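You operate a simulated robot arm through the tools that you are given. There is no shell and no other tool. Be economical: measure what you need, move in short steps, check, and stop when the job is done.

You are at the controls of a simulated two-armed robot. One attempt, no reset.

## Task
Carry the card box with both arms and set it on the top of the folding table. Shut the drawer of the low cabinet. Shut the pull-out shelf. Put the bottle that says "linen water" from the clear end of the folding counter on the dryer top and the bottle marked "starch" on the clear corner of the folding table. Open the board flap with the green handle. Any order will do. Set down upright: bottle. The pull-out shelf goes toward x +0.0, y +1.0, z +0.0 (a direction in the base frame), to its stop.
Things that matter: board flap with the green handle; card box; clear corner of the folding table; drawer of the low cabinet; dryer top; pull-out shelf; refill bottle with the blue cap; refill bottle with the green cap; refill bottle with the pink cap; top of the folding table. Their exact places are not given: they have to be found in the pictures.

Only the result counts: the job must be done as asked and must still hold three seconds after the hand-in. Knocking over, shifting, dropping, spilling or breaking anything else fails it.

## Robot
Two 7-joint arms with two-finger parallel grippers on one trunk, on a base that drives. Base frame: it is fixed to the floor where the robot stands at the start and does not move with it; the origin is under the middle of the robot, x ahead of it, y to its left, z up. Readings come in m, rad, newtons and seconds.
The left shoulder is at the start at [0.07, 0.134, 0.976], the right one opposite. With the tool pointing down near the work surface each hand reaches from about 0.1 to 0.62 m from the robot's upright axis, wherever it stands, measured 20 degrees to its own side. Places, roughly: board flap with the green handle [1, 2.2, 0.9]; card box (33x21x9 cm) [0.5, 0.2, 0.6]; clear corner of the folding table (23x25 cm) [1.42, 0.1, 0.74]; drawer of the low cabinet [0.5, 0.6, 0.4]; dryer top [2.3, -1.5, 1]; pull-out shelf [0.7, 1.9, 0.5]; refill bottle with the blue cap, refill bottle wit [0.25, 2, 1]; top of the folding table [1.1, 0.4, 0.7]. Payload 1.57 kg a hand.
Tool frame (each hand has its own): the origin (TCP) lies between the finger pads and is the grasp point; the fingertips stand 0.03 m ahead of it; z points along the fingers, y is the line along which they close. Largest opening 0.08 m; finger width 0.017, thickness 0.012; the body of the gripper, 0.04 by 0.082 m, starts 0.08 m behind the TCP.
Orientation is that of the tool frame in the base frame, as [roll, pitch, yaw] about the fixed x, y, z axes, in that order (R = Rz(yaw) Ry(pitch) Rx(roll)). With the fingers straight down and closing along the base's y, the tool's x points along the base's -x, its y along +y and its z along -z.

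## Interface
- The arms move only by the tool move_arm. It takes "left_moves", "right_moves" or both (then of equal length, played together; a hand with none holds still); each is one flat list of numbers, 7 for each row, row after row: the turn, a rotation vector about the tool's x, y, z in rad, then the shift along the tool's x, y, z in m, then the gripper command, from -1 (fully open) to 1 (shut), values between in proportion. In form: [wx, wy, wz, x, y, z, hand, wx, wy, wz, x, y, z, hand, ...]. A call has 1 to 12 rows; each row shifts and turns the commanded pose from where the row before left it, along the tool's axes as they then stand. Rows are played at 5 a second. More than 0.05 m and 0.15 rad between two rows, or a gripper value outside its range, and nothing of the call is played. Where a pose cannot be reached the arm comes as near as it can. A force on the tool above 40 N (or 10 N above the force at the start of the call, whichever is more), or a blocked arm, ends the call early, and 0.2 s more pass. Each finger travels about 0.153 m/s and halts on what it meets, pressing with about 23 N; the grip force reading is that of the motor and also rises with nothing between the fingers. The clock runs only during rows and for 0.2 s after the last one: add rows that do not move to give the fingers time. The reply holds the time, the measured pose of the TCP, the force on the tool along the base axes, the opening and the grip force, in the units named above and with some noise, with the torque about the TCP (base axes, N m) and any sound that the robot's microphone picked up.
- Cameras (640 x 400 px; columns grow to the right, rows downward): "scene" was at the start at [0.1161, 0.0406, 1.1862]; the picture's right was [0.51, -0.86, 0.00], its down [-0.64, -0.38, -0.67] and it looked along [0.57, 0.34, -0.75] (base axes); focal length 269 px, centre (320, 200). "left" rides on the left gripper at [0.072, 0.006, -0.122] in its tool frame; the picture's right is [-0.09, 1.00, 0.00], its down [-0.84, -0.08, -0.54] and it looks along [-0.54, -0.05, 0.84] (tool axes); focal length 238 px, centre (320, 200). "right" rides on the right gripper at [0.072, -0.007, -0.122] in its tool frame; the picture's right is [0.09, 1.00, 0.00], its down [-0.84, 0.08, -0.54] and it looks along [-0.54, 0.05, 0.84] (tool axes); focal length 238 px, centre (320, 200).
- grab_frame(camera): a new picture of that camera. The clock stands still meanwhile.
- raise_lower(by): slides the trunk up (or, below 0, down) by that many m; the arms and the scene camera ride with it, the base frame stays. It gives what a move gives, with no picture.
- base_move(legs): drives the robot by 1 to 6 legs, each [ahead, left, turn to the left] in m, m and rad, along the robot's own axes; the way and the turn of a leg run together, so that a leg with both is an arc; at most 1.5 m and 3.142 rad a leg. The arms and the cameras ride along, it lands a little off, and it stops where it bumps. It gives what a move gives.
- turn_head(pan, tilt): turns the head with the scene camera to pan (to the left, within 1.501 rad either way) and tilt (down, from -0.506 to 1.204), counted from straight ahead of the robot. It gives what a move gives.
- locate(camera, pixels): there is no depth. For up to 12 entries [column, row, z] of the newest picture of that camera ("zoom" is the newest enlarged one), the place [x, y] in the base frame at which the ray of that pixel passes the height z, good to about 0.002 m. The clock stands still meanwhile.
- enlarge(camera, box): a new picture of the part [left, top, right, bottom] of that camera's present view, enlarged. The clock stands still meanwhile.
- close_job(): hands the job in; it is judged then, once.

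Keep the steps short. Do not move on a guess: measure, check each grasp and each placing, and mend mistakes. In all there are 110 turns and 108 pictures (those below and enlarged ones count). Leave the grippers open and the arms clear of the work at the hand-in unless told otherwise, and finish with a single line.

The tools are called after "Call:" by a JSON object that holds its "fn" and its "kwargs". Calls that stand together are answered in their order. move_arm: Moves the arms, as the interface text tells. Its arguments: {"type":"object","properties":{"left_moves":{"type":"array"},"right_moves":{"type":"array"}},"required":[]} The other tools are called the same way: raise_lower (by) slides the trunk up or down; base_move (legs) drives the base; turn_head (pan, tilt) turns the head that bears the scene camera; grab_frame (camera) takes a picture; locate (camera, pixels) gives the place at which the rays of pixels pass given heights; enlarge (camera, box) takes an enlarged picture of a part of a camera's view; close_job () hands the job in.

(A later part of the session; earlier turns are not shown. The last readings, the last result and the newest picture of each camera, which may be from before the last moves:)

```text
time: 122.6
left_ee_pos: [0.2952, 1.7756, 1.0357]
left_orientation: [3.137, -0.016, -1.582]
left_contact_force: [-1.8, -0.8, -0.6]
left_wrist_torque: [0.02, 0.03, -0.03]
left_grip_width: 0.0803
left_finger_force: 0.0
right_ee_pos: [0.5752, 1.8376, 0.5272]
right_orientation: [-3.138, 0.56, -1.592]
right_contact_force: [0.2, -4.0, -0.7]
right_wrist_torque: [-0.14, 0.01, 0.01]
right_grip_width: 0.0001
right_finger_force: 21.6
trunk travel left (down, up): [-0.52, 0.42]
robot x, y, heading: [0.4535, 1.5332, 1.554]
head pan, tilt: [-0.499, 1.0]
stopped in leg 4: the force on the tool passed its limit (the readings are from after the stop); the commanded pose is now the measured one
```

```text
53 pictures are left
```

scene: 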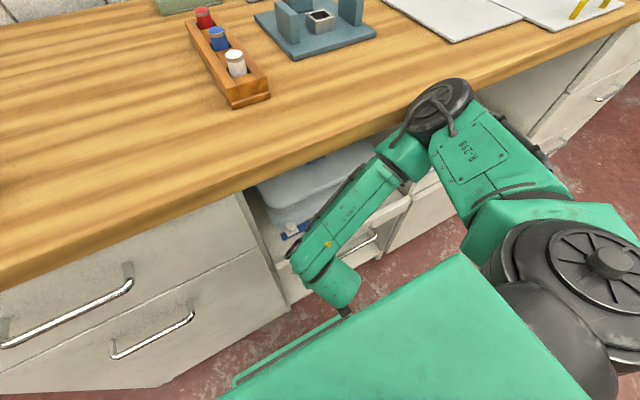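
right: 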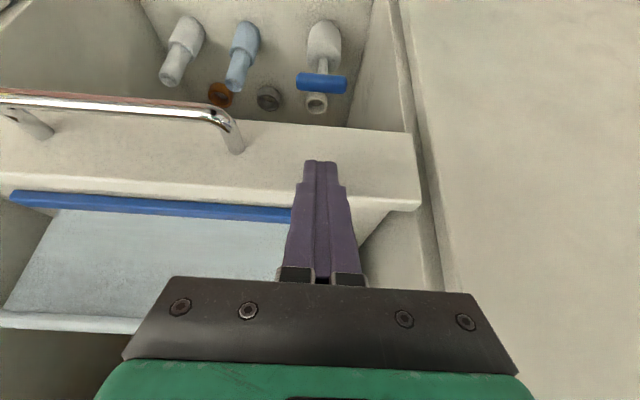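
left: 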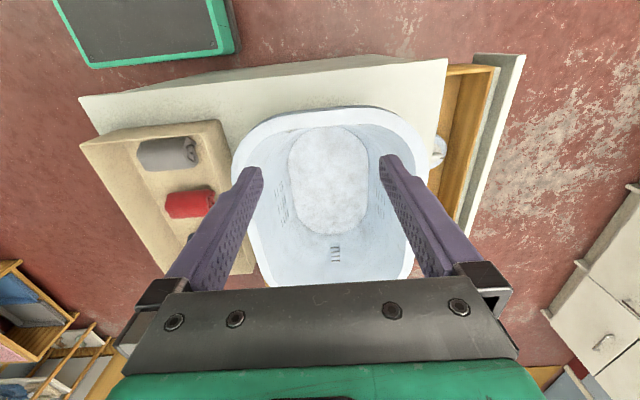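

It stopped with resistance. I back off and look at whether the shelf is at its stop.

Call:
{"fn": "base_move", "kwargs": {"legs": [[-0.25, 0, 0]]}}

Call:
{"fn": "turn_head", "kwargs": {"pan": -0.3, "tilt": 1.0}}

Call:
{"fn": "grab_frame", "kwargs": {"camera": "scene"}}

Call:
{"fn": "grab_frame", "kwargs": {"camera": "right"}}

```text
time: 124.4
left_ee_pos: [0.2958, 1.5423, 1.0314]
left_orientation: [3.131, -0.033, -1.575]
left_contact_force: [0.3, -0.4, -0.9]
left_wrist_torque: [0.0, 0.0, -0.01]
left_grip_width: 0.0801
left_finger_force: 0.1
right_ee_pos: [0.5711, 1.5952, 0.5211]
right_orientation: [3.14, 0.541, -1.585]
right_contact_force: [-0.2, -0.3, 0.5]
right_wrist_torque: [0.0, -0.01, 0.0]
right_grip_width: 0.0
right_finger_force: 21.5
trunk travel left (down, up): [-0.52, 0.42]
robot x, y, heading: [0.4548, 1.2791, 1.567]
head pan, tilt: [-0.499, 1.0]
```

```text
time: 125.2
left_ee_pos: [0.2954, 1.542, 1.0319]
left_orientation: [3.129, -0.035, -1.577]
left_contact_force: [-0.4, 0.5, 0.8]
left_wrist_torque: [0.0, -0.02, 0.03]
left_grip_width: 0.08
left_finger_force: 0.1
right_ee_pos: [0.5718, 1.5957, 0.5193]
right_orientation: [3.139, 0.54, -1.586]
right_contact_force: [0.9, 0.2, 0.0]
right_wrist_torque: [0.0, 0.02, 0.02]
right_grip_width: 0.0001
right_finger_force: 22.0
trunk travel left (down, up): [-0.52, 0.42]
robot x, y, heading: [0.4527, 1.2784, 1.564]
head pan, tilt: [-0.3, 1.0]
```

```text
52 pictures are left
```

scene: 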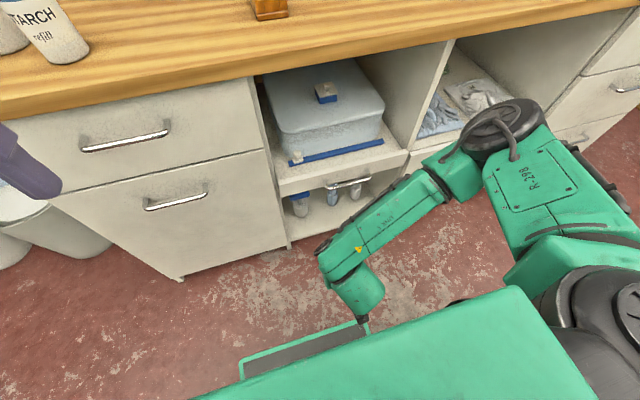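

```text
51 pictures are left
```

right: 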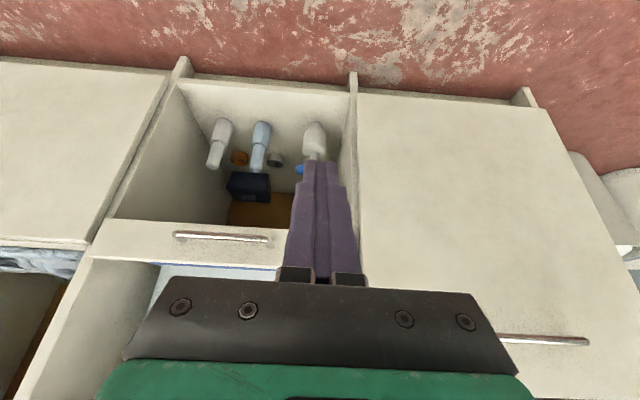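

Call:
{"fn": "enlarge", "kwargs": {"camera": "scene", "box": [240, 100, 420, 250]}}

```text
2.67 times, centred on (330, 175) of scene
```

zoom: 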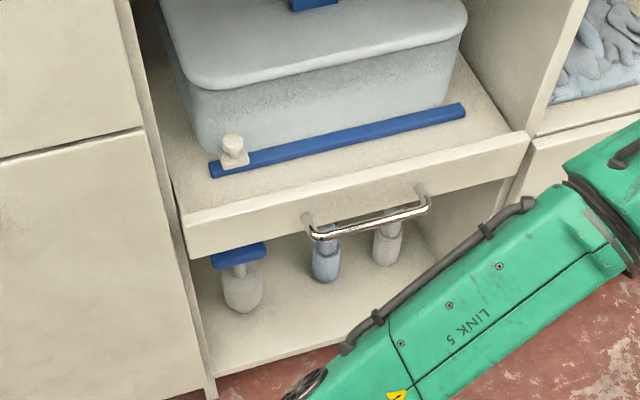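

The shelf is flush at its stop. Now I straighten the right hand, open it, raise the trunk, and look at the bottles.

Call:
{"fn": "move_arm", "kwargs": {"right_moves": [0, 0.135, 0, 0, 0, 0, 1, 0, 0.135, 0, 0, 0, 0, 1, 0, 0.135, 0, 0, 0, 0, 1, 0, 0.135, 0, 0, 0, 0, -1, 0, 0, 0, 0, 0, -0.05, -1, 0, 0, 0, 0, 0, -0.05, -1, 0, 0, 0, 0, 0, -0.05, -1]}}

Call:
{"fn": "raise_lower", "kwargs": {"by": 0.25}}

Call:
{"fn": "base_move", "kwargs": {"legs": [[0, 0.25, 0]]}}

Call:
{"fn": "turn_head", "kwargs": {"pan": -0.05, "tilt": 0.6}}

Call:
{"fn": "grab_frame", "kwargs": {"camera": "scene"}}

```text
time: 126.8
left_ee_pos: [0.2953, 1.5417, 1.0327]
left_orientation: [3.13, -0.033, -1.575]
left_contact_force: [-0.3, 0.5, -0.6]
left_wrist_torque: [0.01, 0.0, 0.02]
left_grip_width: 0.0801
left_finger_force: 0.0
right_ee_pos: [0.5724, 1.595, 0.671]
right_orientation: [3.14, 0.0, -1.584]
right_contact_force: [0.2, -0.8, 0.6]
right_wrist_torque: [-0.02, -0.01, 0.03]
right_grip_width: 0.0799
right_finger_force: 0.0
trunk travel left (down, up): [-0.52, 0.42]
robot x, y, heading: [0.454, 1.278, 1.564]
head pan, tilt: [-0.3, 1.0]
```

```text
time: 129.3
left_ee_pos: [0.2957, 1.5428, 1.2808]
left_orientation: [3.129, -0.033, -1.575]
left_contact_force: [0.7, 0.1, 0.5]
left_wrist_torque: [0.01, 0.01, 0.0]
left_grip_width: 0.0801
left_finger_force: 0.1
right_ee_pos: [0.5718, 1.5967, 0.9202]
right_orientation: [3.141, 0.003, -1.585]
right_contact_force: [0.4, 0.0, -0.1]
right_wrist_torque: [0.05, -0.02, 0.02]
right_grip_width: 0.0799
right_finger_force: 0.1
trunk travel left (down, up): [-0.77, 0.17]
robot x, y, heading: [0.4553, 1.2814, 1.563]
head pan, tilt: [-0.3, 1.0]
```

```text
time: 131.2
left_ee_pos: [0.0417, 1.5447, 1.2812]
left_orientation: [3.131, -0.031, -1.575]
left_contact_force: [-0.1, 0.0, -0.1]
left_wrist_torque: [-0.01, 0.02, -0.01]
left_grip_width: 0.0797
left_finger_force: 0.1
right_ee_pos: [0.3182, 1.5986, 0.9194]
right_orientation: [3.139, 0.001, -1.585]
right_contact_force: [0.0, 0.2, -0.2]
right_wrist_torque: [0.0, 0.01, -0.01]
right_grip_width: 0.0801
right_finger_force: 0.1
trunk travel left (down, up): [-0.77, 0.17]
robot x, y, heading: [0.1968, 1.2801, 1.557]
head pan, tilt: [-0.3, 1.0]
```

```text
time: 132.1
left_ee_pos: [0.0399, 1.5453, 1.2809]
left_orientation: [3.13, -0.032, -1.575]
left_contact_force: [0.8, 0.2, 0.1]
left_wrist_torque: [0.01, 0.02, -0.02]
left_grip_width: 0.0803
left_finger_force: 0.2
right_ee_pos: [0.3155, 1.5993, 0.9206]
right_orientation: [3.138, 0.001, -1.587]
right_contact_force: [-0.4, -0.3, 0.3]
right_wrist_torque: [0.05, 0.01, 0.03]
right_grip_width: 0.08
right_finger_force: 0.1
trunk travel left (down, up): [-0.77, 0.17]
robot x, y, heading: [0.2001, 1.2787, 1.56]
head pan, tilt: [-0.051, 0.6]
```

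```text
49 pictures are left
```

scene: 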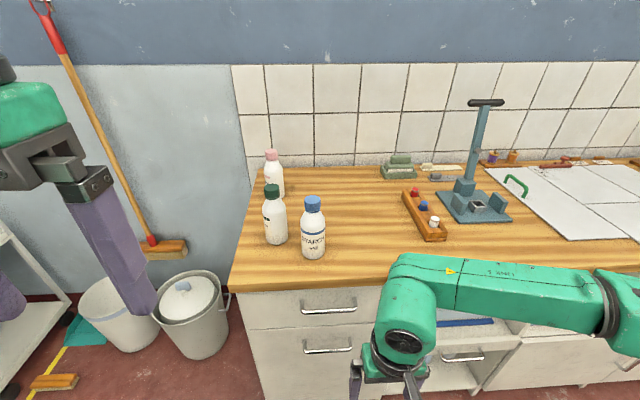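

Call:
{"fn": "enlarge", "kwargs": {"camera": "scene", "box": [240, 140, 350, 270]}}

Call:
{"fn": "locate", "kwargs": {"camera": "scene", "pixels": [[313, 255, 0.89], [275, 241, 0.89], [278, 197, 0.89], [230, 288, 0.89], [313, 198, 1.05], [313, 255, 0.9]]}}

```text
3.08 times, centred on (295, 205) of scene
```

zoom: 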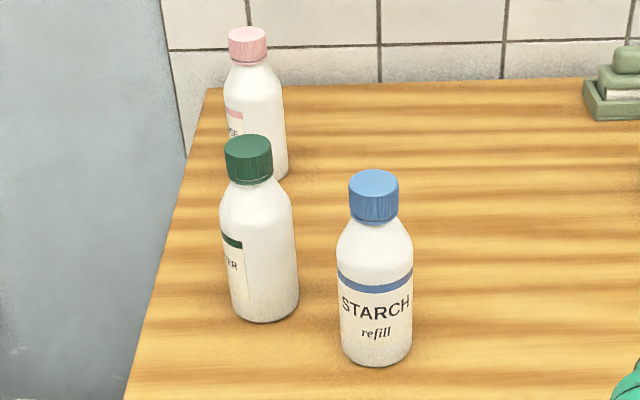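

```text
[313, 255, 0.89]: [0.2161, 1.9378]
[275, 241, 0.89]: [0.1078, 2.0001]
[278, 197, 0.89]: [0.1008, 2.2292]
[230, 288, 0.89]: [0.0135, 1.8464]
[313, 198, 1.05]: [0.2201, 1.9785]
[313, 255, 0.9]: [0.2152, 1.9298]
```

Blue cap = STARCH. The green one ends "…TER"/"…ER"; the pink is hidden. I move left to read both labels.

Call:
{"fn": "base_move", "kwargs": {"legs": [[0, 0.25, 0]]}}

Call:
{"fn": "turn_head", "kwargs": {"pan": -0.3, "tilt": 0.45}}

Call:
{"fn": "enlarge", "kwargs": {"camera": "scene", "box": [260, 120, 420, 260]}}

```text
time: 133.9
left_ee_pos: [-0.2069, 1.5475, 1.2815]
left_orientation: [3.127, -0.032, -1.578]
left_contact_force: [1.3, 0.1, 0.4]
left_wrist_torque: [0.01, 0.02, -0.02]
left_grip_width: 0.08
left_finger_force: 0.1
right_ee_pos: [0.0666, 1.6012, 0.9193]
right_orientation: [3.137, 0.003, -1.588]
right_contact_force: [-0.7, -0.5, 0.5]
right_wrist_torque: [0.02, 0.02, 0.02]
right_grip_width: 0.0802
right_finger_force: 0.1
trunk travel left (down, up): [-0.77, 0.17]
robot x, y, heading: [-0.0528, 1.2884, 1.564]
head pan, tilt: [-0.051, 0.6]
```

```text
time: 134.7
left_ee_pos: [-0.2103, 1.5473, 1.2803]
left_orientation: [3.129, -0.034, -1.578]
left_contact_force: [0.1, 1.3, -0.1]
left_wrist_torque: [-0.02, -0.05, 0.02]
left_grip_width: 0.08
left_finger_force: 0.0
right_ee_pos: [0.0655, 1.6009, 0.9199]
right_orientation: [3.141, 0.003, -1.586]
right_contact_force: [-0.5, -0.3, -0.1]
right_wrist_torque: [0.03, -0.01, 0.01]
right_grip_width: 0.0799
right_finger_force: 0.0
trunk travel left (down, up): [-0.77, 0.17]
robot x, y, heading: [-0.052, 1.2838, 1.565]
head pan, tilt: [-0.3, 0.45]
```

```text
2.86 times, centred on (340, 190) of scene
```

zoom: 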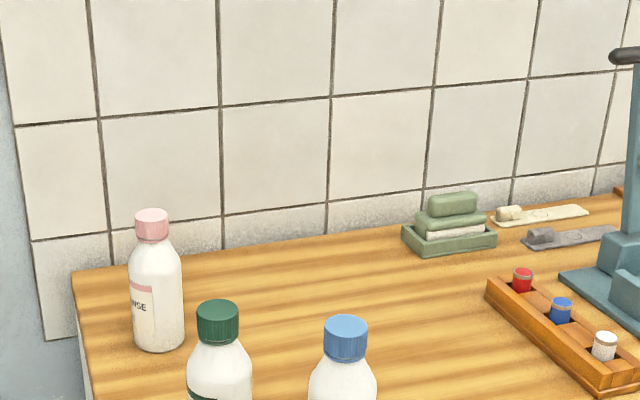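

Call:
{"fn": "enlarge", "kwargs": {"camera": "scene", "box": [270, 180, 370, 290]}}

Call:
{"fn": "grab_frame", "kwargs": {"camera": "scene"}}

```text
3.64 times, centred on (320, 235) of scene
```

zoom: 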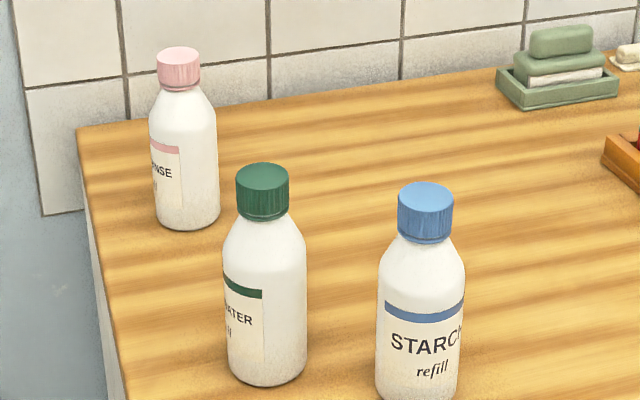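

```text
45 pictures are left
```

scene: 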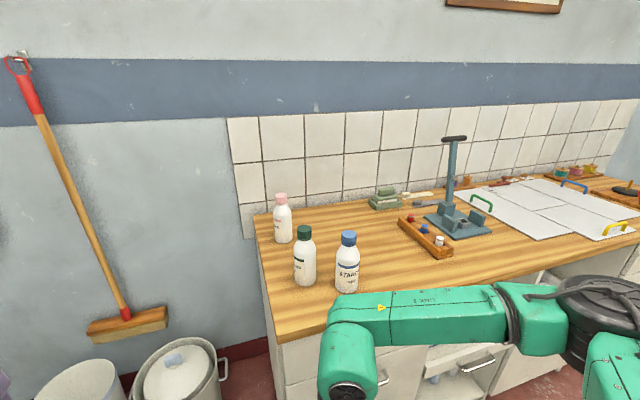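

Green = "…WATER" = linen water; pink = "…NSE". I triangulate the caps from this second viewpoint.

Call:
{"fn": "locate", "kwargs": {"camera": "scene", "pixels": [[349, 233, 1.04], [349, 233, 1.08], [304, 228, 1.04], [304, 228, 1.08], [346, 290, 0.89], [346, 290, 0.93], [305, 285, 0.89], [305, 285, 0.93], [283, 242, 0.89], [281, 196, 1.06], [253, 217, 0.89], [447, 256, 0.89]]}}

Call:
{"fn": "base_move", "kwargs": {"legs": [[0, -0.24, 0]]}}

Call:
{"fn": "turn_head", "kwargs": {"pan": 0.0, "tilt": 0.75}}

Call:
{"fn": "grab_frame", "kwargs": {"camera": "scene"}}

```text
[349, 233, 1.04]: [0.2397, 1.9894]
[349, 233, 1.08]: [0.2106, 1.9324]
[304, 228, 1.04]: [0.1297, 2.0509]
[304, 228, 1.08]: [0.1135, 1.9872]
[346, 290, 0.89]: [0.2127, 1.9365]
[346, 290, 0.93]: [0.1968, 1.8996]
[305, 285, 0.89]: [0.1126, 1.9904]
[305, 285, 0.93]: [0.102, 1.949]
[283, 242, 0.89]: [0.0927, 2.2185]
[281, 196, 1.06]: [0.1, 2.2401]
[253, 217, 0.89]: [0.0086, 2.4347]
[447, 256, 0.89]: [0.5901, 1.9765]
```

```text
time: 136.4
left_ee_pos: [0.0279, 1.5446, 1.2813]
left_orientation: [3.131, -0.033, -1.573]
left_contact_force: [0.3, 0.1, 0.2]
left_wrist_torque: [-0.01, -0.01, 0.0]
left_grip_width: 0.0801
left_finger_force: 0.1
right_ee_pos: [0.3034, 1.6, 0.9208]
right_orientation: [3.141, 0.001, -1.585]
right_contact_force: [-0.7, -0.1, 1.3]
right_wrist_torque: [-0.01, 0.0, 0.01]
right_grip_width: 0.0799
right_finger_force: 0.0
trunk travel left (down, up): [-0.77, 0.17]
robot x, y, heading: [0.1852, 1.284, 1.562]
head pan, tilt: [-0.3, 0.45]
```

```text
time: 137.2
left_ee_pos: [0.0291, 1.5464, 1.2802]
left_orientation: [3.13, -0.034, -1.575]
left_contact_force: [-0.1, -0.9, -0.5]
left_wrist_torque: [0.03, -0.01, -0.01]
left_grip_width: 0.0798
left_finger_force: 0.1
right_ee_pos: [0.3042, 1.5997, 0.9205]
right_orientation: [3.141, 0.001, -1.585]
right_contact_force: [-0.2, 0.8, 0.5]
right_wrist_torque: [0.01, 0.01, -0.02]
right_grip_width: 0.0801
right_finger_force: 0.0
trunk travel left (down, up): [-0.77, 0.17]
robot x, y, heading: [0.1852, 1.2842, 1.562]
head pan, tilt: [0.0, 0.75]
```

```text
44 pictures are left
```

scene: 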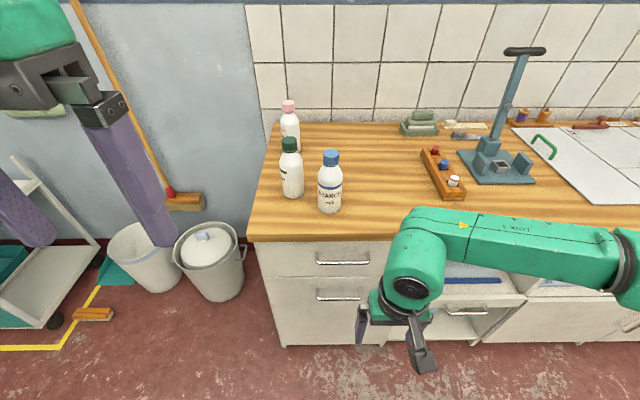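

Counter top z≈0.89; STARCH at (0.215, 1.967), linen water at (0.11, 2.025), cap tops ≈1.057. I raise the right hand above the caps, then drive ahead 0.22.

Call:
{"fn": "move_arm", "kwargs": {"right_moves": [0, 0, 0, 0, 0, -0.042, -1, 0, 0, 0, 0, 0, -0.042, -1, 0, 0, 0, 0, 0, -0.042, -1, 0, 0, 0, 0, 0, -0.042, -1, 0, 0, 0, 0, 0, -0.042, -1]}}

Call:
{"fn": "base_move", "kwargs": {"legs": [[0.22, 0, 0]]}}

Call:
{"fn": "turn_head", "kwargs": {"pan": 0.0, "tilt": 0.9}}

Call:
{"fn": "grab_frame", "kwargs": {"camera": "scene"}}

```text
time: 138.4
left_ee_pos: [0.0276, 1.5452, 1.2816]
left_orientation: [3.131, -0.034, -1.576]
left_contact_force: [-0.4, 0.3, 0.4]
left_wrist_torque: [-0.02, 0.01, -0.03]
left_grip_width: 0.0799
left_finger_force: 0.1
right_ee_pos: [0.3044, 1.5981, 1.1318]
right_orientation: [3.14, 0.0, -1.583]
right_contact_force: [0.8, -0.1, 0.5]
right_wrist_torque: [0.0, -0.03, -0.03]
right_grip_width: 0.0803
right_finger_force: 0.1
trunk travel left (down, up): [-0.77, 0.17]
robot x, y, heading: [0.184, 1.2856, 1.561]
head pan, tilt: [0.0, 0.75]
```

```text
time: 140.1
left_ee_pos: [0.0312, 1.7576, 1.2808]
left_orientation: [3.13, -0.031, -1.576]
left_contact_force: [-0.2, -0.8, -0.4]
left_wrist_torque: [0.06, -0.01, -0.01]
left_grip_width: 0.08
left_finger_force: 0.1
right_ee_pos: [0.3067, 1.8106, 1.1324]
right_orientation: [3.14, 0.002, -1.585]
right_contact_force: [-0.4, 0.5, 1.0]
right_wrist_torque: [0.0, 0.01, -0.01]
right_grip_width: 0.0801
right_finger_force: 0.1
trunk travel left (down, up): [-0.77, 0.17]
robot x, y, heading: [0.1928, 1.4957, 1.56]
head pan, tilt: [0.0, 0.75]
```

```text
time: 140.8
left_ee_pos: [0.0301, 1.7622, 1.281]
left_orientation: [3.13, -0.033, -1.573]
left_contact_force: [-0.2, -1.2, 0.3]
left_wrist_torque: [0.01, 0.01, -0.01]
left_grip_width: 0.0803
left_finger_force: 0.1
right_ee_pos: [0.3068, 1.8121, 1.1315]
right_orientation: [3.139, 0.001, -1.587]
right_contact_force: [-0.2, -0.8, -0.4]
right_wrist_torque: [-0.05, 0.0, -0.03]
right_grip_width: 0.0797
right_finger_force: 0.0
trunk travel left (down, up): [-0.77, 0.17]
robot x, y, heading: [0.1848, 1.4975, 1.559]
head pan, tilt: [0.0, 0.901]
```

```text
43 pictures are left
```

scene: 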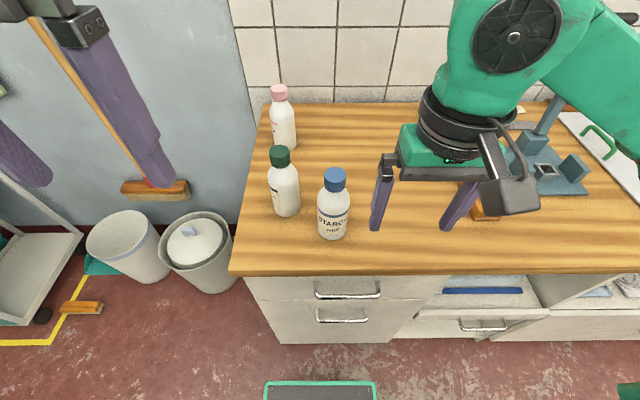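

Call:
{"fn": "locate", "kwargs": {"camera": "scene", "pixels": [[335, 174, 1.057], [280, 152, 1.057], [332, 237, 0.89], [287, 214, 0.89]]}}

```text
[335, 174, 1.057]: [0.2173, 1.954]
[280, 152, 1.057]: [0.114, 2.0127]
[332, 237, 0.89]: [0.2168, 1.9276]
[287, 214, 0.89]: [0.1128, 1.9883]
```

Call:
{"fn": "move_arm", "kwargs": {"right_moves": [0, 0, 0, -0.036, 0.023, 0, -1, 0, 0, 0, -0.036, 0.023, 0, -1, 0, 0, 0, -0.036, 0.023, 0, -1, 0, 0, 0, -0.036, 0.023, 0, -1, 0, 0, 0, 0, 0, 0, -1]}}

Call:
{"fn": "grab_frame", "kwargs": {"camera": "right"}}

Call:
{"fn": "enlarge", "kwargs": {"camera": "scene", "box": [240, 60, 440, 250]}}

```text
time: 142.0
left_ee_pos: [0.0321, 1.76, 1.2804]
left_orientation: [3.13, -0.032, -1.575]
left_contact_force: [1.0, 0.9, 0.2]
left_wrist_torque: [0.0, 0.01, 0.01]
left_grip_width: 0.08
left_finger_force: 0.2
right_ee_pos: [0.2171, 1.9571, 1.1324]
right_orientation: [3.14, 0.001, -1.585]
right_contact_force: [-0.2, 0.2, 0.7]
right_wrist_torque: [0.01, 0.04, 0.01]
right_grip_width: 0.0801
right_finger_force: 0.1
trunk travel left (down, up): [-0.77, 0.17]
robot x, y, heading: [0.1892, 1.4944, 1.562]
head pan, tilt: [0.0, 0.901]
```

```text
42 pictures are left
```

right: 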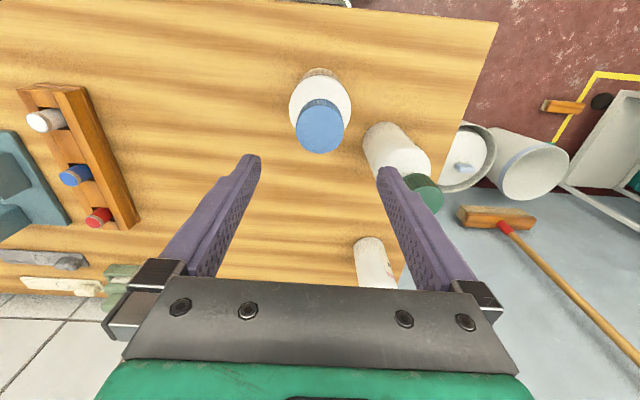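

```text
2.11 times, centred on (340, 155) of scene
```

zoom: 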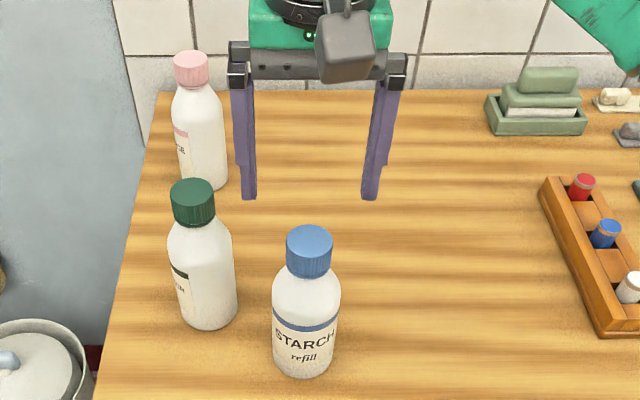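

Call:
{"fn": "locate", "kwargs": {"camera": "right", "pixels": [[320, 128, 1.057], [424, 194, 1.057], [320, 128, 1.04]]}}

```text
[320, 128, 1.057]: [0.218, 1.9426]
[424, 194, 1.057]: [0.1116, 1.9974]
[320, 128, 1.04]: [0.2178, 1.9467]
```

Cap comes out at about (0.2175, 1.946) with top ≈1.07. I adjust and descend to TCP 1.052.

Call:
{"fn": "move_arm", "kwargs": {"right_moves": [0, 0, 0, 0.011, 0, 0.02, -1, 0, 0, 0, 0, 0, 0.03, -1, 0, 0, 0, 0, 0, 0.03, -1]}}

Call:
{"fn": "enlarge", "kwargs": {"camera": "scene", "box": [240, 80, 440, 250]}}

```text
time: 142.8
left_ee_pos: [0.0302, 1.7603, 1.281]
left_orientation: [3.128, -0.034, -1.574]
left_contact_force: [0.1, 0.3, 1.1]
left_wrist_torque: [-0.01, 0.04, 0.0]
left_grip_width: 0.0799
left_finger_force: 0.0
right_ee_pos: [0.2154, 1.9473, 1.0517]
right_orientation: [3.141, 0.001, -1.586]
right_contact_force: [-0.2, 0.8, 0.3]
right_wrist_torque: [-0.02, 0.04, -0.05]
right_grip_width: 0.0801
right_finger_force: 0.0
trunk travel left (down, up): [-0.77, 0.17]
robot x, y, heading: [0.1852, 1.4951, 1.558]
head pan, tilt: [0.0, 0.901]
```

```text
2.35 times, centred on (340, 165) of scene
```

zoom: 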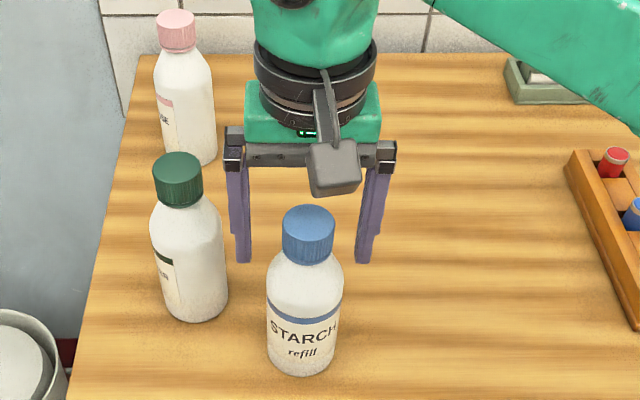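

Fingers straddle the blue cap. Shift +0.004 y, +0.002 x, then close.

Call:
{"fn": "move_arm", "kwargs": {"right_moves": [0, 0, 0, -0.004, -0.002, 0, -0.5, 0, 0, 0, 0, 0, 0, 0.2, 0, 0, 0, 0, 0, 0, 1, 0, 0, 0, 0, 0, 0, 1, 0, 0, 0, 0, 0, 0, 1]}}

Call:
{"fn": "move_arm", "kwargs": {"right_moves": [0, 0, 0, 0, 0, -0.03, 1, 0, 0, 0, 0, 0, -0.03, 1]}}

Call:
{"fn": "grab_frame", "kwargs": {"camera": "scene"}}

```text
time: 144.0
left_ee_pos: [0.029, 1.7609, 1.2802]
left_orientation: [3.129, -0.033, -1.576]
left_contact_force: [-0.5, 0.4, 0.1]
left_wrist_torque: [-0.01, 0.03, 0.0]
left_grip_width: 0.08
left_finger_force: 0.0
right_ee_pos: [0.2187, 1.9516, 1.053]
right_orientation: [3.141, 0.004, -1.584]
right_contact_force: [-1.8, 2.1, 8.7]
right_wrist_torque: [0.13, 0.05, -0.01]
right_grip_width: 0.046
right_finger_force: 23.0
trunk travel left (down, up): [-0.77, 0.17]
robot x, y, heading: [0.188, 1.4956, 1.56]
head pan, tilt: [0.0, 0.901]
```

```text
time: 144.6
left_ee_pos: [0.0294, 1.7589, 1.282]
left_orientation: [3.133, -0.033, -1.576]
left_contact_force: [-0.6, -0.7, -0.6]
left_wrist_torque: [0.01, 0.0, 0.01]
left_grip_width: 0.08
left_finger_force: 0.1
right_ee_pos: [0.2177, 1.9509, 1.112]
right_orientation: [3.14, 0.002, -1.584]
right_contact_force: [0.0, 0.0, 0.9]
right_wrist_torque: [0.0, -0.01, 0.0]
right_grip_width: 0.0
right_finger_force: 20.6
trunk travel left (down, up): [-0.77, 0.17]
robot x, y, heading: [0.1897, 1.4948, 1.564]
head pan, tilt: [0.0, 0.901]
```

```text
39 pictures are left
```

scene: 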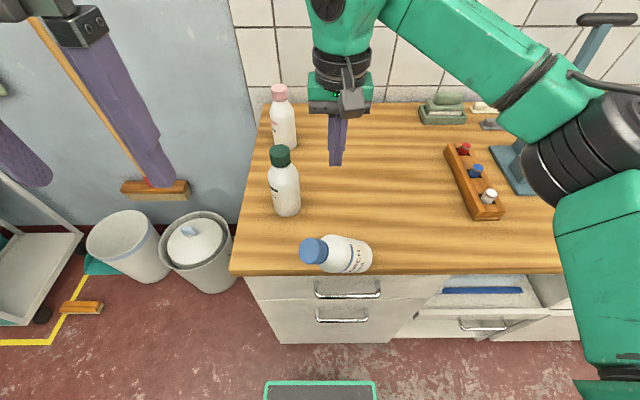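

The grip slipped on the cap and the starch bottle tipped over toward me; it lies on the counter near the edge. I measure how it lies before mending this.

Call:
{"fn": "enlarge", "kwargs": {"camera": "scene", "box": [270, 210, 410, 300]}}

Call:
{"fn": "locate", "kwargs": {"camera": "zoom", "pixels": [[320, 200, 0.93]]}}

Call:
{"fn": "grab_frame", "kwargs": {"camera": "right"}}

```text
4.44 times, centred on (340, 255) of scene
```

zoom: 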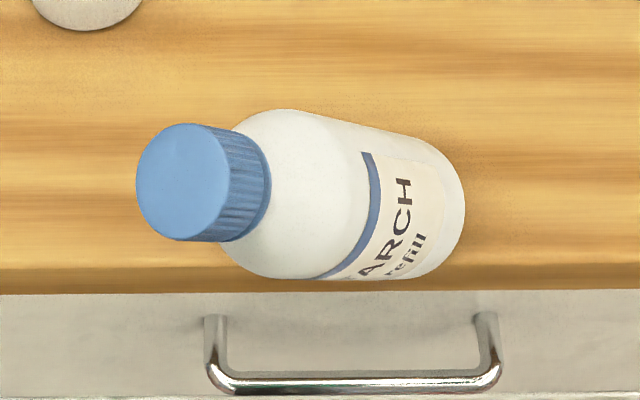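

```text
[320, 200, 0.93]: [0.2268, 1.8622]
```

```text
37 pictures are left
```

right: 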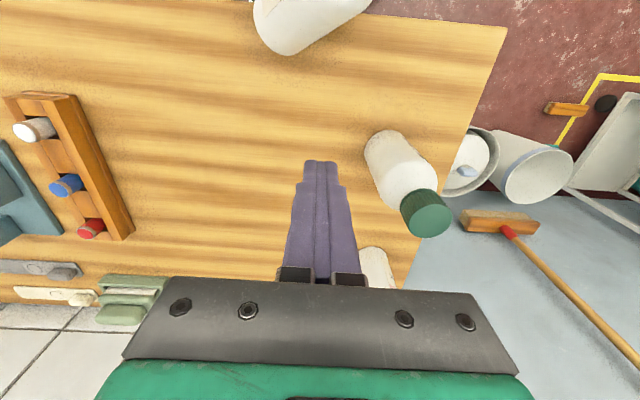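

Call:
{"fn": "enlarge", "kwargs": {"camera": "scene", "box": [270, 210, 410, 300]}}

Call:
{"fn": "locate", "kwargs": {"camera": "zoom", "pixels": [[183, 182, 0.935], [245, 188, 0.935], [440, 210, 0.935], [300, 108, 0.935], [290, 278, 0.935], [440, 140, 0.935], [400, 280, 0.935], [10, 270, 0.9], [630, 270, 0.9]]}}

Call:
{"fn": "locate", "kwargs": {"camera": "right", "pixels": [[290, 55, 0.92], [352, 20, 0.92], [427, 214, 1.06], [427, 214, 1.08], [370, 132, 0.9]]}}

Call:
{"fn": "locate", "kwargs": {"camera": "scene", "pixels": [[280, 152, 1.06], [280, 152, 1.08], [287, 215, 0.89], [287, 215, 0.91]]}}

```text
4.44 times, centred on (340, 255) of scene
```

zoom: 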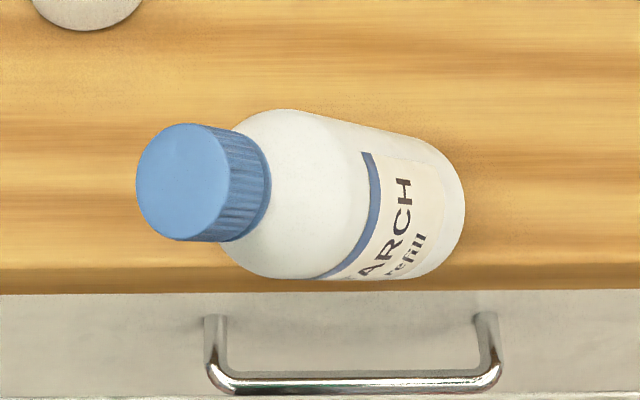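

```text
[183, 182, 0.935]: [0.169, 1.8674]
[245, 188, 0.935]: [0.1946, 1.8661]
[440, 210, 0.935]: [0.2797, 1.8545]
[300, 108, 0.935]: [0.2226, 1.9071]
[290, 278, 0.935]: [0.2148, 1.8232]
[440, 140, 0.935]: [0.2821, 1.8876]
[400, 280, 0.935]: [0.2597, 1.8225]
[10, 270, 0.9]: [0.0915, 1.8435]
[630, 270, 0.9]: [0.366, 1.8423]
```

```text
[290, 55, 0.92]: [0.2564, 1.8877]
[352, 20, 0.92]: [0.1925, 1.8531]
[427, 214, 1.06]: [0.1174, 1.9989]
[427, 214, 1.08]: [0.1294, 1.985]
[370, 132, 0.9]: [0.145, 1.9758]
```

```text
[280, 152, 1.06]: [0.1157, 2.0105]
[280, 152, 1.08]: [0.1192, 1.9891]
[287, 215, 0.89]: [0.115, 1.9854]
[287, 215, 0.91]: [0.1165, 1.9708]
```

The bottle lies with its cap toward −x, axis at about y 1.862, body x 0.205–0.285. I bring the right hand over the body and turn it so that the fingers close across it (along y).

Call:
{"fn": "move_arm", "kwargs": {"right_moves": [0, 0, 0, 0.045, -0.014, -0.01, -1, 0, 0, 0, 0.045, -0.014, -0.01, -1, 0, 0, 0.145, 0, 0, 0, -1, 0, 0, 0.145, 0, 0, 0, -1, 0, 0, 0.145, 0, 0, 0, -1, 0, 0, 0.145, 0, 0, 0, -1, 0, 0, 0.145, 0, 0, 0, -1, 0, 0, 0.145, 0, 0, 0, -1, 0, 0, 0.145, 0, 0, 0, -1, 0, 0, 0.145, 0, 0, 0, -1, 0, 0, 0.145, 0, 0, 0, -1, 0, 0, 0.145, 0, 0, 0, -1]}}

Call:
{"fn": "grab_frame", "kwargs": {"camera": "right"}}

Call:
{"fn": "grab_frame", "kwargs": {"camera": "scene"}}

```text
time: 147.2
left_ee_pos: [0.03, 1.7612, 1.2811]
left_orientation: [3.129, -0.034, -1.576]
left_contact_force: [0.0, 0.5, 0.1]
left_wrist_torque: [0.0, 0.0, 0.03]
left_grip_width: 0.0802
left_finger_force: 0.1
right_ee_pos: [0.2455, 1.8627, 1.1326]
right_orientation: [3.14, -0.002, -3.039]
right_contact_force: [-0.6, 0.0, -0.2]
right_wrist_torque: [0.01, -0.02, 0.0]
right_grip_width: 0.0801
right_finger_force: 0.0
trunk travel left (down, up): [-0.77, 0.17]
robot x, y, heading: [0.183, 1.4971, 1.565]
head pan, tilt: [0.0, 0.901]
```

```text
35 pictures are left
```

right: 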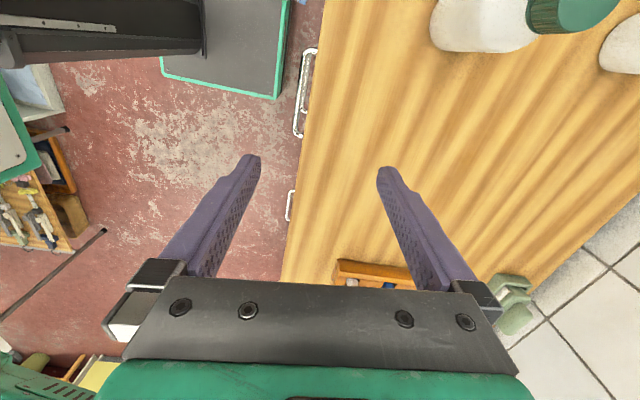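

```text
34 pictures are left
```

scene: 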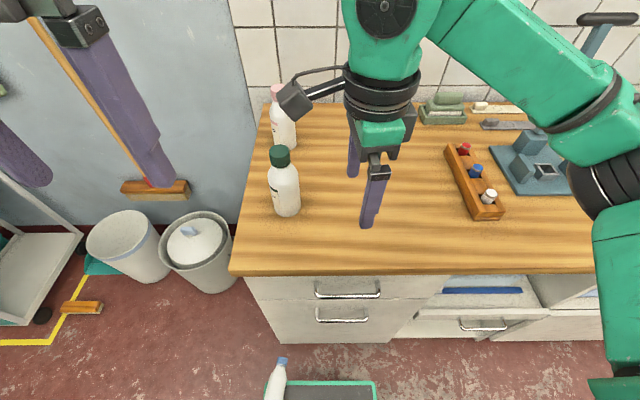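

The bottle has rolled off onto the floor in front of the base. I look where it is before moving anything.

Call:
{"fn": "turn_head", "kwargs": {"pan": 0.15, "tilt": 1.2}}

Call:
{"fn": "grab_frame", "kwargs": {"camera": "scene"}}

```text
time: 148.0
left_ee_pos: [0.0301, 1.7616, 1.2814]
left_orientation: [3.131, -0.033, -1.577]
left_contact_force: [0.3, 0.2, 0.5]
left_wrist_torque: [0.0, 0.04, 0.03]
left_grip_width: 0.0799
left_finger_force: 0.0
right_ee_pos: [0.2457, 1.8609, 1.1315]
right_orientation: [3.141, -0.002, -3.035]
right_contact_force: [-0.1, 0.0, -0.1]
right_wrist_torque: [0.01, 0.02, -0.01]
right_grip_width: 0.08
right_finger_force: 0.1
trunk travel left (down, up): [-0.77, 0.17]
robot x, y, heading: [0.1903, 1.4972, 1.558]
head pan, tilt: [0.15, 1.201]
```

```text
33 pictures are left
```

scene: 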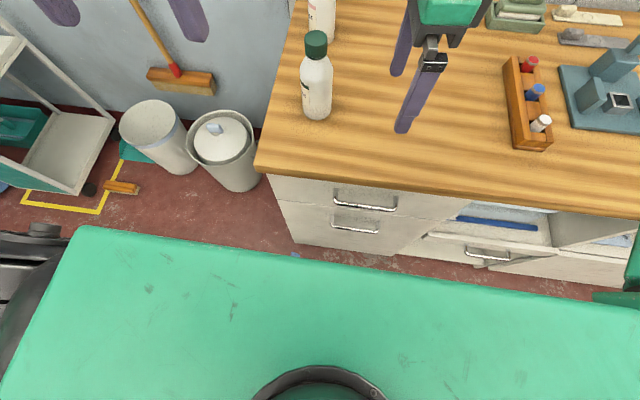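

Call:
{"fn": "base_move", "kwargs": {"legs": [[-0.4, 0, 0]]}}

Call:
{"fn": "grab_frame", "kwargs": {"camera": "scene"}}

```text
time: 150.5
left_ee_pos: [0.0269, 1.3512, 1.2802]
left_orientation: [3.13, -0.036, -1.572]
left_contact_force: [0.1, 0.6, 0.8]
left_wrist_torque: [-0.05, 0.0, 0.0]
left_grip_width: 0.08
left_finger_force: 0.1
right_ee_pos: [0.2418, 1.4529, 1.1321]
right_orientation: [-3.141, -0.001, -3.031]
right_contact_force: [-0.1, 1.0, -0.1]
right_wrist_torque: [0.02, 0.0, -0.02]
right_grip_width: 0.0799
right_finger_force: 0.0
trunk travel left (down, up): [-0.77, 0.17]
robot x, y, heading: [0.1883, 1.0882, 1.564]
head pan, tilt: [0.15, 1.201]
```

```text
32 pictures are left
```

scene: 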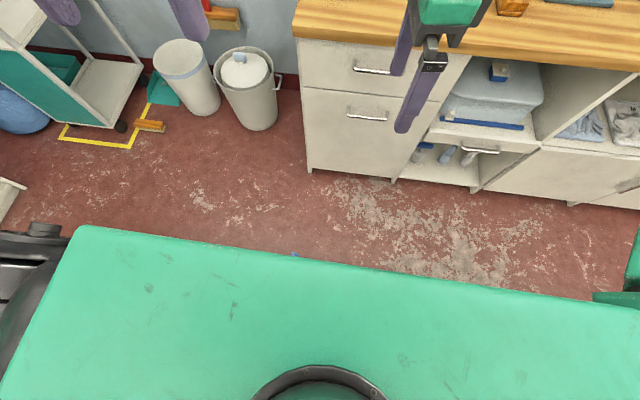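

The blue cap kept its place in the picture: the bottle is lying on my own base deck. I view it with less tilt.

Call:
{"fn": "turn_head", "kwargs": {"pan": 0.0, "tilt": 0.95}}

Call:
{"fn": "enlarge", "kwargs": {"camera": "scene", "box": [220, 290, 400, 400]}}

Call:
{"fn": "locate", "kwargs": {"camera": "zoom", "pixels": [[320, 200, 0.2], [320, 200, 0.3]]}}

Call:
{"fn": "grab_frame", "kwargs": {"camera": "right"}}

```text
time: 151.3
left_ee_pos: [0.026, 1.3496, 1.2811]
left_orientation: [3.131, -0.033, -1.57]
left_contact_force: [-0.1, -0.7, -0.8]
left_wrist_torque: [0.03, 0.03, 0.0]
left_grip_width: 0.0802
left_finger_force: 0.0
right_ee_pos: [0.2406, 1.4518, 1.1323]
right_orientation: [3.141, -0.002, -3.032]
right_contact_force: [0.1, -0.3, 0.2]
right_wrist_torque: [0.0, 0.0, 0.03]
right_grip_width: 0.0798
right_finger_force: 0.1
trunk travel left (down, up): [-0.77, 0.17]
robot x, y, heading: [0.1881, 1.089, 1.565]
head pan, tilt: [0.0, 0.949]
```

```text
3.56 times, centred on (310, 345) of scene
```

zoom: 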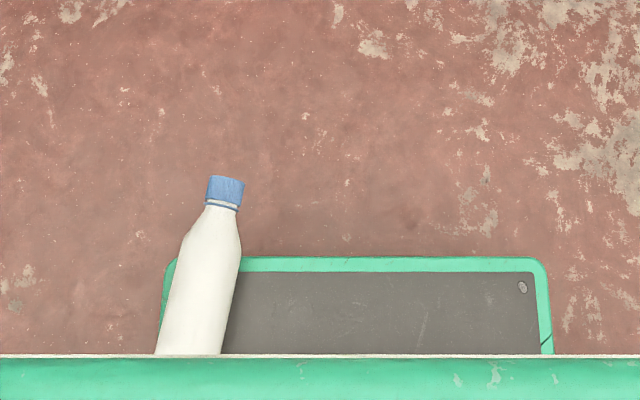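

```text
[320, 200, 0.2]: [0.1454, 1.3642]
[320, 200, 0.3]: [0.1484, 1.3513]
```

```text
30 pictures are left
```

right: 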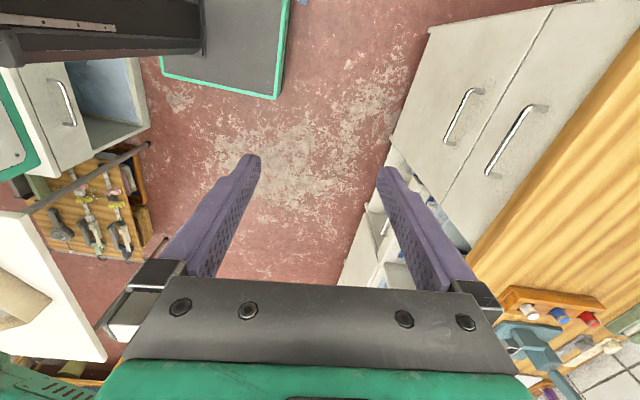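

The bottle lies on the front-left of my deck, cap forward. The left hand's camera should see it from above.

Call:
{"fn": "grab_frame", "kwargs": {"camera": "left"}}

Call:
{"fn": "locate", "kwargs": {"camera": "scene", "pixels": [[283.5, 339, 0.15], [283.5, 339, 0.25], [283.5, 339, 0.35], [270, 388, 0.15], [270, 388, 0.25], [270, 388, 0.35], [269, 361, 0.2], [373, 361, 0.2]]}}

```text
29 pictures are left
```

left: 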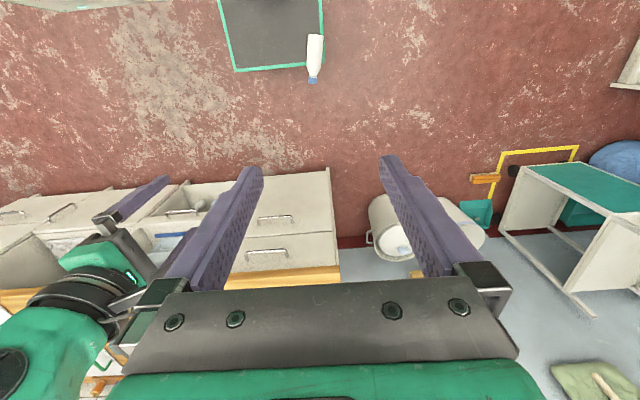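

```text
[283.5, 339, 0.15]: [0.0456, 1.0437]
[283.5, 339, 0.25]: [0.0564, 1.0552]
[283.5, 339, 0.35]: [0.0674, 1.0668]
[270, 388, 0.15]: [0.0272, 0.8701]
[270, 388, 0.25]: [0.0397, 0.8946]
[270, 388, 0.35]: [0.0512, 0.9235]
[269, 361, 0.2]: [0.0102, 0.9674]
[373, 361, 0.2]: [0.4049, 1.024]
```

Call:
{"fn": "locate", "kwargs": {"camera": "zoom", "pixels": [[225, 190, 0.2], [225, 190, 0.3], [225, 190, 0.4], [188, 352, 0.3], [188, 352, 0.4], [172, 262, 0.3], [545, 262, 0.3], [545, 262, 0.2]]}}

Call:
{"fn": "enlarge", "kwargs": {"camera": "left", "box": [210, 0, 370, 100]}}

Call:
{"fn": "locate", "kwargs": {"camera": "left", "pixels": [[312, 79, 0.2], [312, 79, 0.3], [312, 79, 0.4], [316, 36, 0.3], [316, 36, 0.4], [236, 71, 0.2], [236, 71, 0.3]]}}

```text
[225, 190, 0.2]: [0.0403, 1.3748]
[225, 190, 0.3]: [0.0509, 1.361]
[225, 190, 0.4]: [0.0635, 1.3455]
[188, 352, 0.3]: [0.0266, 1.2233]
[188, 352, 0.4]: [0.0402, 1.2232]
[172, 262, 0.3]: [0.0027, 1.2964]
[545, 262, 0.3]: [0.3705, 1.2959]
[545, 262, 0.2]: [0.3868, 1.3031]
```

```text
4.00 times, centred on (290, 50) of left
```

zoom: 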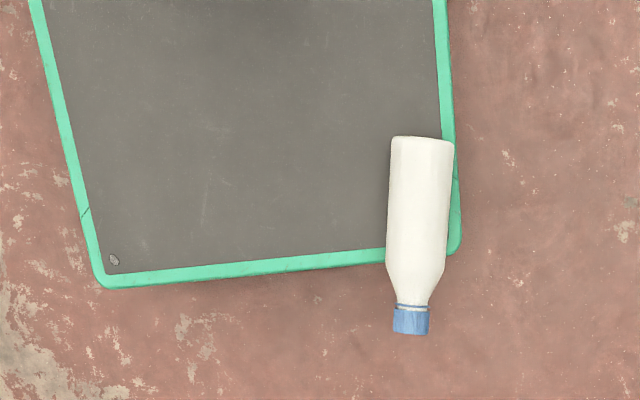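

```text
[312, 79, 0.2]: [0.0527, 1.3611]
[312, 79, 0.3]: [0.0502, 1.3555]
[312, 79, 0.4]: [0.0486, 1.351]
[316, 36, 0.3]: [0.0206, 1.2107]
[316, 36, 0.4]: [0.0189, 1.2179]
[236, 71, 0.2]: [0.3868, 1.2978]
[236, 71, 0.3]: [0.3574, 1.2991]
```

Bottle axis on the deck: base end ≈(0.02, 1.20), cap end ≈(0.053, 1.374), z≈0.25. I lower the trunk 0.55, then bring the left hand over the body, aligned across it.

Call:
{"fn": "raise_lower", "kwargs": {"by": -0.55}}

Call:
{"fn": "move_arm", "kwargs": {"left_moves": [0, 0, 0, 0.03, -0.006, 0, -1, 0, 0, 0, 0.03, -0.006, 0, -1, 0, 0, 0.098, 0, 0, 0, -1, 0, 0, 0.098, 0, 0, 0, -1, 0, 0, 0, 0, 0, 0.05, -1, 0, 0, 0, 0, 0, 0.05, -1, 0, 0, 0, 0, 0, 0.05, -1, 0, 0, 0, 0, 0, 0.05, -1, 0, 0, 0, 0, 0, 0.05, -1, 0, 0, 0, 0, 0, 0.05, -1]}}

Call:
{"fn": "enlarge", "kwargs": {"camera": "scene", "box": [180, 260, 420, 400]}}

Call:
{"fn": "grab_frame", "kwargs": {"camera": "left"}}

```text
refused: -0.55 is not a number from -0.4 to 0.4
```

```text
time: 153.5
left_ee_pos: [0.0621, 1.3368, 1.1218]
left_orientation: [3.136, -0.034, -1.768]
left_contact_force: [0.6, 0.3, -0.2]
left_wrist_torque: [-0.03, -0.02, -0.01]
left_grip_width: 0.0801
left_finger_force: 0.1
left hand out of reach, approached as far as the arm can: row 7, 8, 9, 10
right_ee_pos: [0.2408, 1.4505, 1.1326]
right_orientation: [3.139, -0.002, -3.032]
right_contact_force: [-0.3, -0.8, 0.5]
right_wrist_torque: [0.01, -0.01, -0.02]
right_grip_width: 0.0799
right_finger_force: 0.2
trunk travel left (down, up): [-0.77, 0.17]
robot x, y, heading: [0.1839, 1.0932, 1.563]
head pan, tilt: [0.0, 0.949]
```

```text
2.67 times, centred on (300, 330) of scene
```

zoom: 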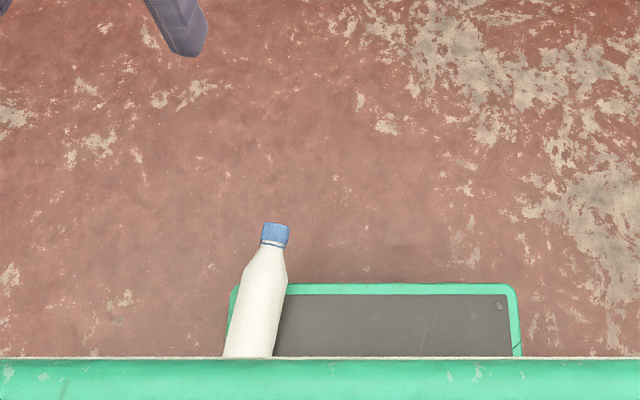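

```text
26 pictures are left
```

left: 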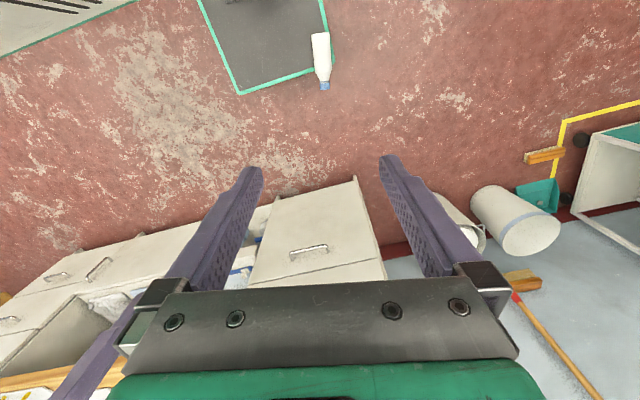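

Call:
{"fn": "raise_lower", "kwargs": {"by": -0.4}}

Call:
{"fn": "raise_lower", "kwargs": {"by": -0.15}}

```text
time: 157.3
left_ee_pos: [0.0623, 1.3381, 0.723]
left_orientation: [3.135, -0.036, -1.767]
left_contact_force: [1.0, -0.2, -0.2]
left_wrist_torque: [-0.02, 0.01, -0.04]
left_grip_width: 0.08
left_finger_force: 0.1
right_ee_pos: [0.2411, 1.4525, 0.7326]
right_orientation: [3.14, -0.003, -3.031]
right_contact_force: [0.3, -1.0, 0.4]
right_wrist_torque: [0.01, 0.01, 0.0]
right_grip_width: 0.0801
right_finger_force: 0.0
trunk travel left (down, up): [-0.37, 0.57]
robot x, y, heading: [0.1846, 1.0858, 1.564]
head pan, tilt: [0.0, 0.949]
```

```text
time: 159.1
left_ee_pos: [0.0613, 1.3376, 0.5727]
left_orientation: [3.135, -0.037, -1.768]
left_contact_force: [0.1, -0.3, 0.4]
left_wrist_torque: [0.01, 0.0, -0.02]
left_grip_width: 0.0799
left_finger_force: 0.0
right_ee_pos: [0.2426, 1.451, 0.5824]
right_orientation: [3.14, -0.002, -3.031]
right_contact_force: [-0.2, 0.0, 0.2]
right_wrist_torque: [-0.02, -0.03, 0.01]
right_grip_width: 0.0802
right_finger_force: 0.0
trunk travel left (down, up): [-0.22, 0.72]
robot x, y, heading: [0.1831, 1.0892, 1.561]
head pan, tilt: [0.0, 0.949]
```

Call:
{"fn": "move_arm", "kwargs": {"left_moves": [0, 0, 0, 0.0258, 0.0063, 0, -1, 0, 0, 0, 0.0258, 0.0063, 0.0, -1, 0, 0, 0, 0, 0, 0.04, -1]}}

Call:
{"fn": "grab_frame", "kwargs": {"camera": "left"}}

```text
time: 159.9
left_ee_pos: [0.0589, 1.3364, 0.5739]
left_orientation: [3.135, -0.039, -1.769]
left_contact_force: [-0.1, 0.2, 0.4]
left_wrist_torque: [-0.01, -0.02, 0.01]
left_grip_width: 0.0801
left_finger_force: 0.0
left hand out of reach, approached as far as the arm can: row 1, 2, 3
right_ee_pos: [0.2411, 1.4522, 0.5827]
right_orientation: [-3.14, -0.001, -3.031]
right_contact_force: [0.2, 0.4, -0.1]
right_wrist_torque: [-0.04, 0.02, 0.0]
right_grip_width: 0.0798
right_finger_force: 0.0
trunk travel left (down, up): [-0.22, 0.72]
robot x, y, heading: [0.1885, 1.0888, 1.566]
head pan, tilt: [0.0, 0.949]
```

```text
25 pictures are left
```

left: 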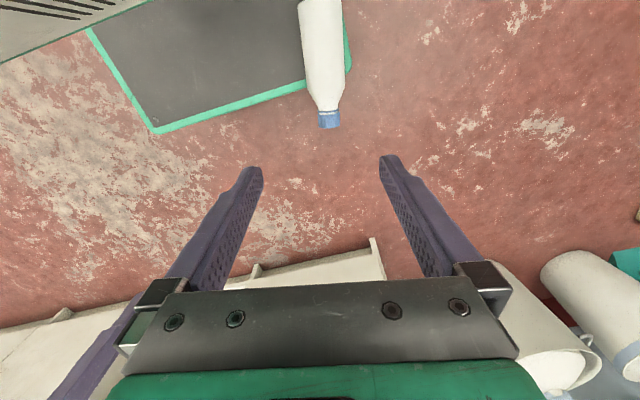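

Call:
{"fn": "locate", "kwargs": {"camera": "left", "pixels": [[329, 119, 0.2], [329, 119, 0.25], [329, 119, 0.3], [155, 131, 0.15], [155, 131, 0.2], [155, 131, 0.25], [323, 50, 0.25], [307, 85, 0.2], [349, 70, 0.2], [322, 5, 0.25]]}}

Call:
{"fn": "move_arm", "kwargs": {"left_moves": [0, 0, 0, -0.048, 0, 0, -1, 0, 0, 0, -0.048, 0, 0, -1, 0, 0, 0, -0.048, 0.0, 0, -1, 0, 0, 0, 0, 0, 0.048, -1, 0, 0, 0, 0, 0, 0.048, -1, 0, 0, 0, 0, 0, 0.048, -1, 0, 0, 0, 0, 0, 0.048, -1]}}

```text
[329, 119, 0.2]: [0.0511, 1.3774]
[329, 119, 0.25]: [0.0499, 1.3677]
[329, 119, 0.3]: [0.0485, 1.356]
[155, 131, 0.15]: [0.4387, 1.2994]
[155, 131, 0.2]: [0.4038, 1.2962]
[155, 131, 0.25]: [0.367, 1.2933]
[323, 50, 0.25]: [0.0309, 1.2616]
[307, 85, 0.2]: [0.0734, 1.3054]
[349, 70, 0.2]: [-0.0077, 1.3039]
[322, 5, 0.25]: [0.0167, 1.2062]
```

```text
time: 161.5
left_ee_pos: [0.085, 1.4709, 0.376]
left_orientation: [3.138, -0.034, -1.77]
left_contact_force: [0.6, 0.0, 0.7]
left_wrist_torque: [-0.03, -0.01, 0.04]
left_grip_width: 0.0798
left_finger_force: 0.0
right_ee_pos: [0.2409, 1.4527, 0.582]
right_orientation: [3.141, -0.002, -3.03]
right_contact_force: [0.3, -0.1, 0.7]
right_wrist_torque: [-0.03, 0.01, -0.03]
right_grip_width: 0.0802
right_finger_force: 0.0
trunk travel left (down, up): [-0.22, 0.72]
robot x, y, heading: [0.1832, 1.0912, 1.569]
head pan, tilt: [0.0, 0.949]
```

Axis z≈0.28, deck z≈0.24. I lower the left hand in front of the cap and line up to slide in along the bottle.

Call:
{"fn": "move_arm", "kwargs": {"left_moves": [0, 0, 0, 0, 0.0148, 0.043, -1, 0, 0, 0, 0, 0, 0.043, -1, 0, 0, 0, 0.04, 0, 0, -1, 0, 0, 0, 0.02, 0, 0, -1]}}

Call:
{"fn": "grab_frame", "kwargs": {"camera": "left"}}

```text
time: 162.5
left_ee_pos: [0.0465, 1.4065, 0.3061]
left_orientation: [3.136, -0.035, -1.769]
left_contact_force: [-0.2, 0.1, 0.7]
left_wrist_torque: [-0.02, 0.03, 0.03]
left_grip_width: 0.0798
left_finger_force: 0.0
left hand out of reach, approached as far as the arm can: row 2
right_ee_pos: [0.2414, 1.4535, 0.5823]
right_orientation: [3.14, -0.003, -3.032]
right_contact_force: [-0.4, 0.2, -0.2]
right_wrist_torque: [-0.02, -0.02, 0.01]
right_grip_width: 0.0799
right_finger_force: 0.1
trunk travel left (down, up): [-0.22, 0.72]
robot x, y, heading: [0.1852, 1.0892, 1.567]
head pan, tilt: [0.0, 0.949]
```

```text
24 pictures are left
```

left: 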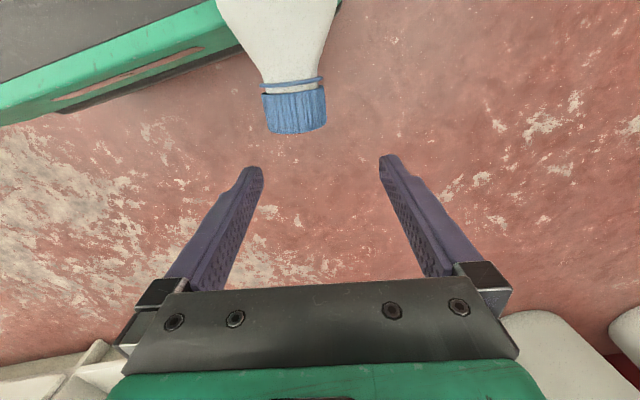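

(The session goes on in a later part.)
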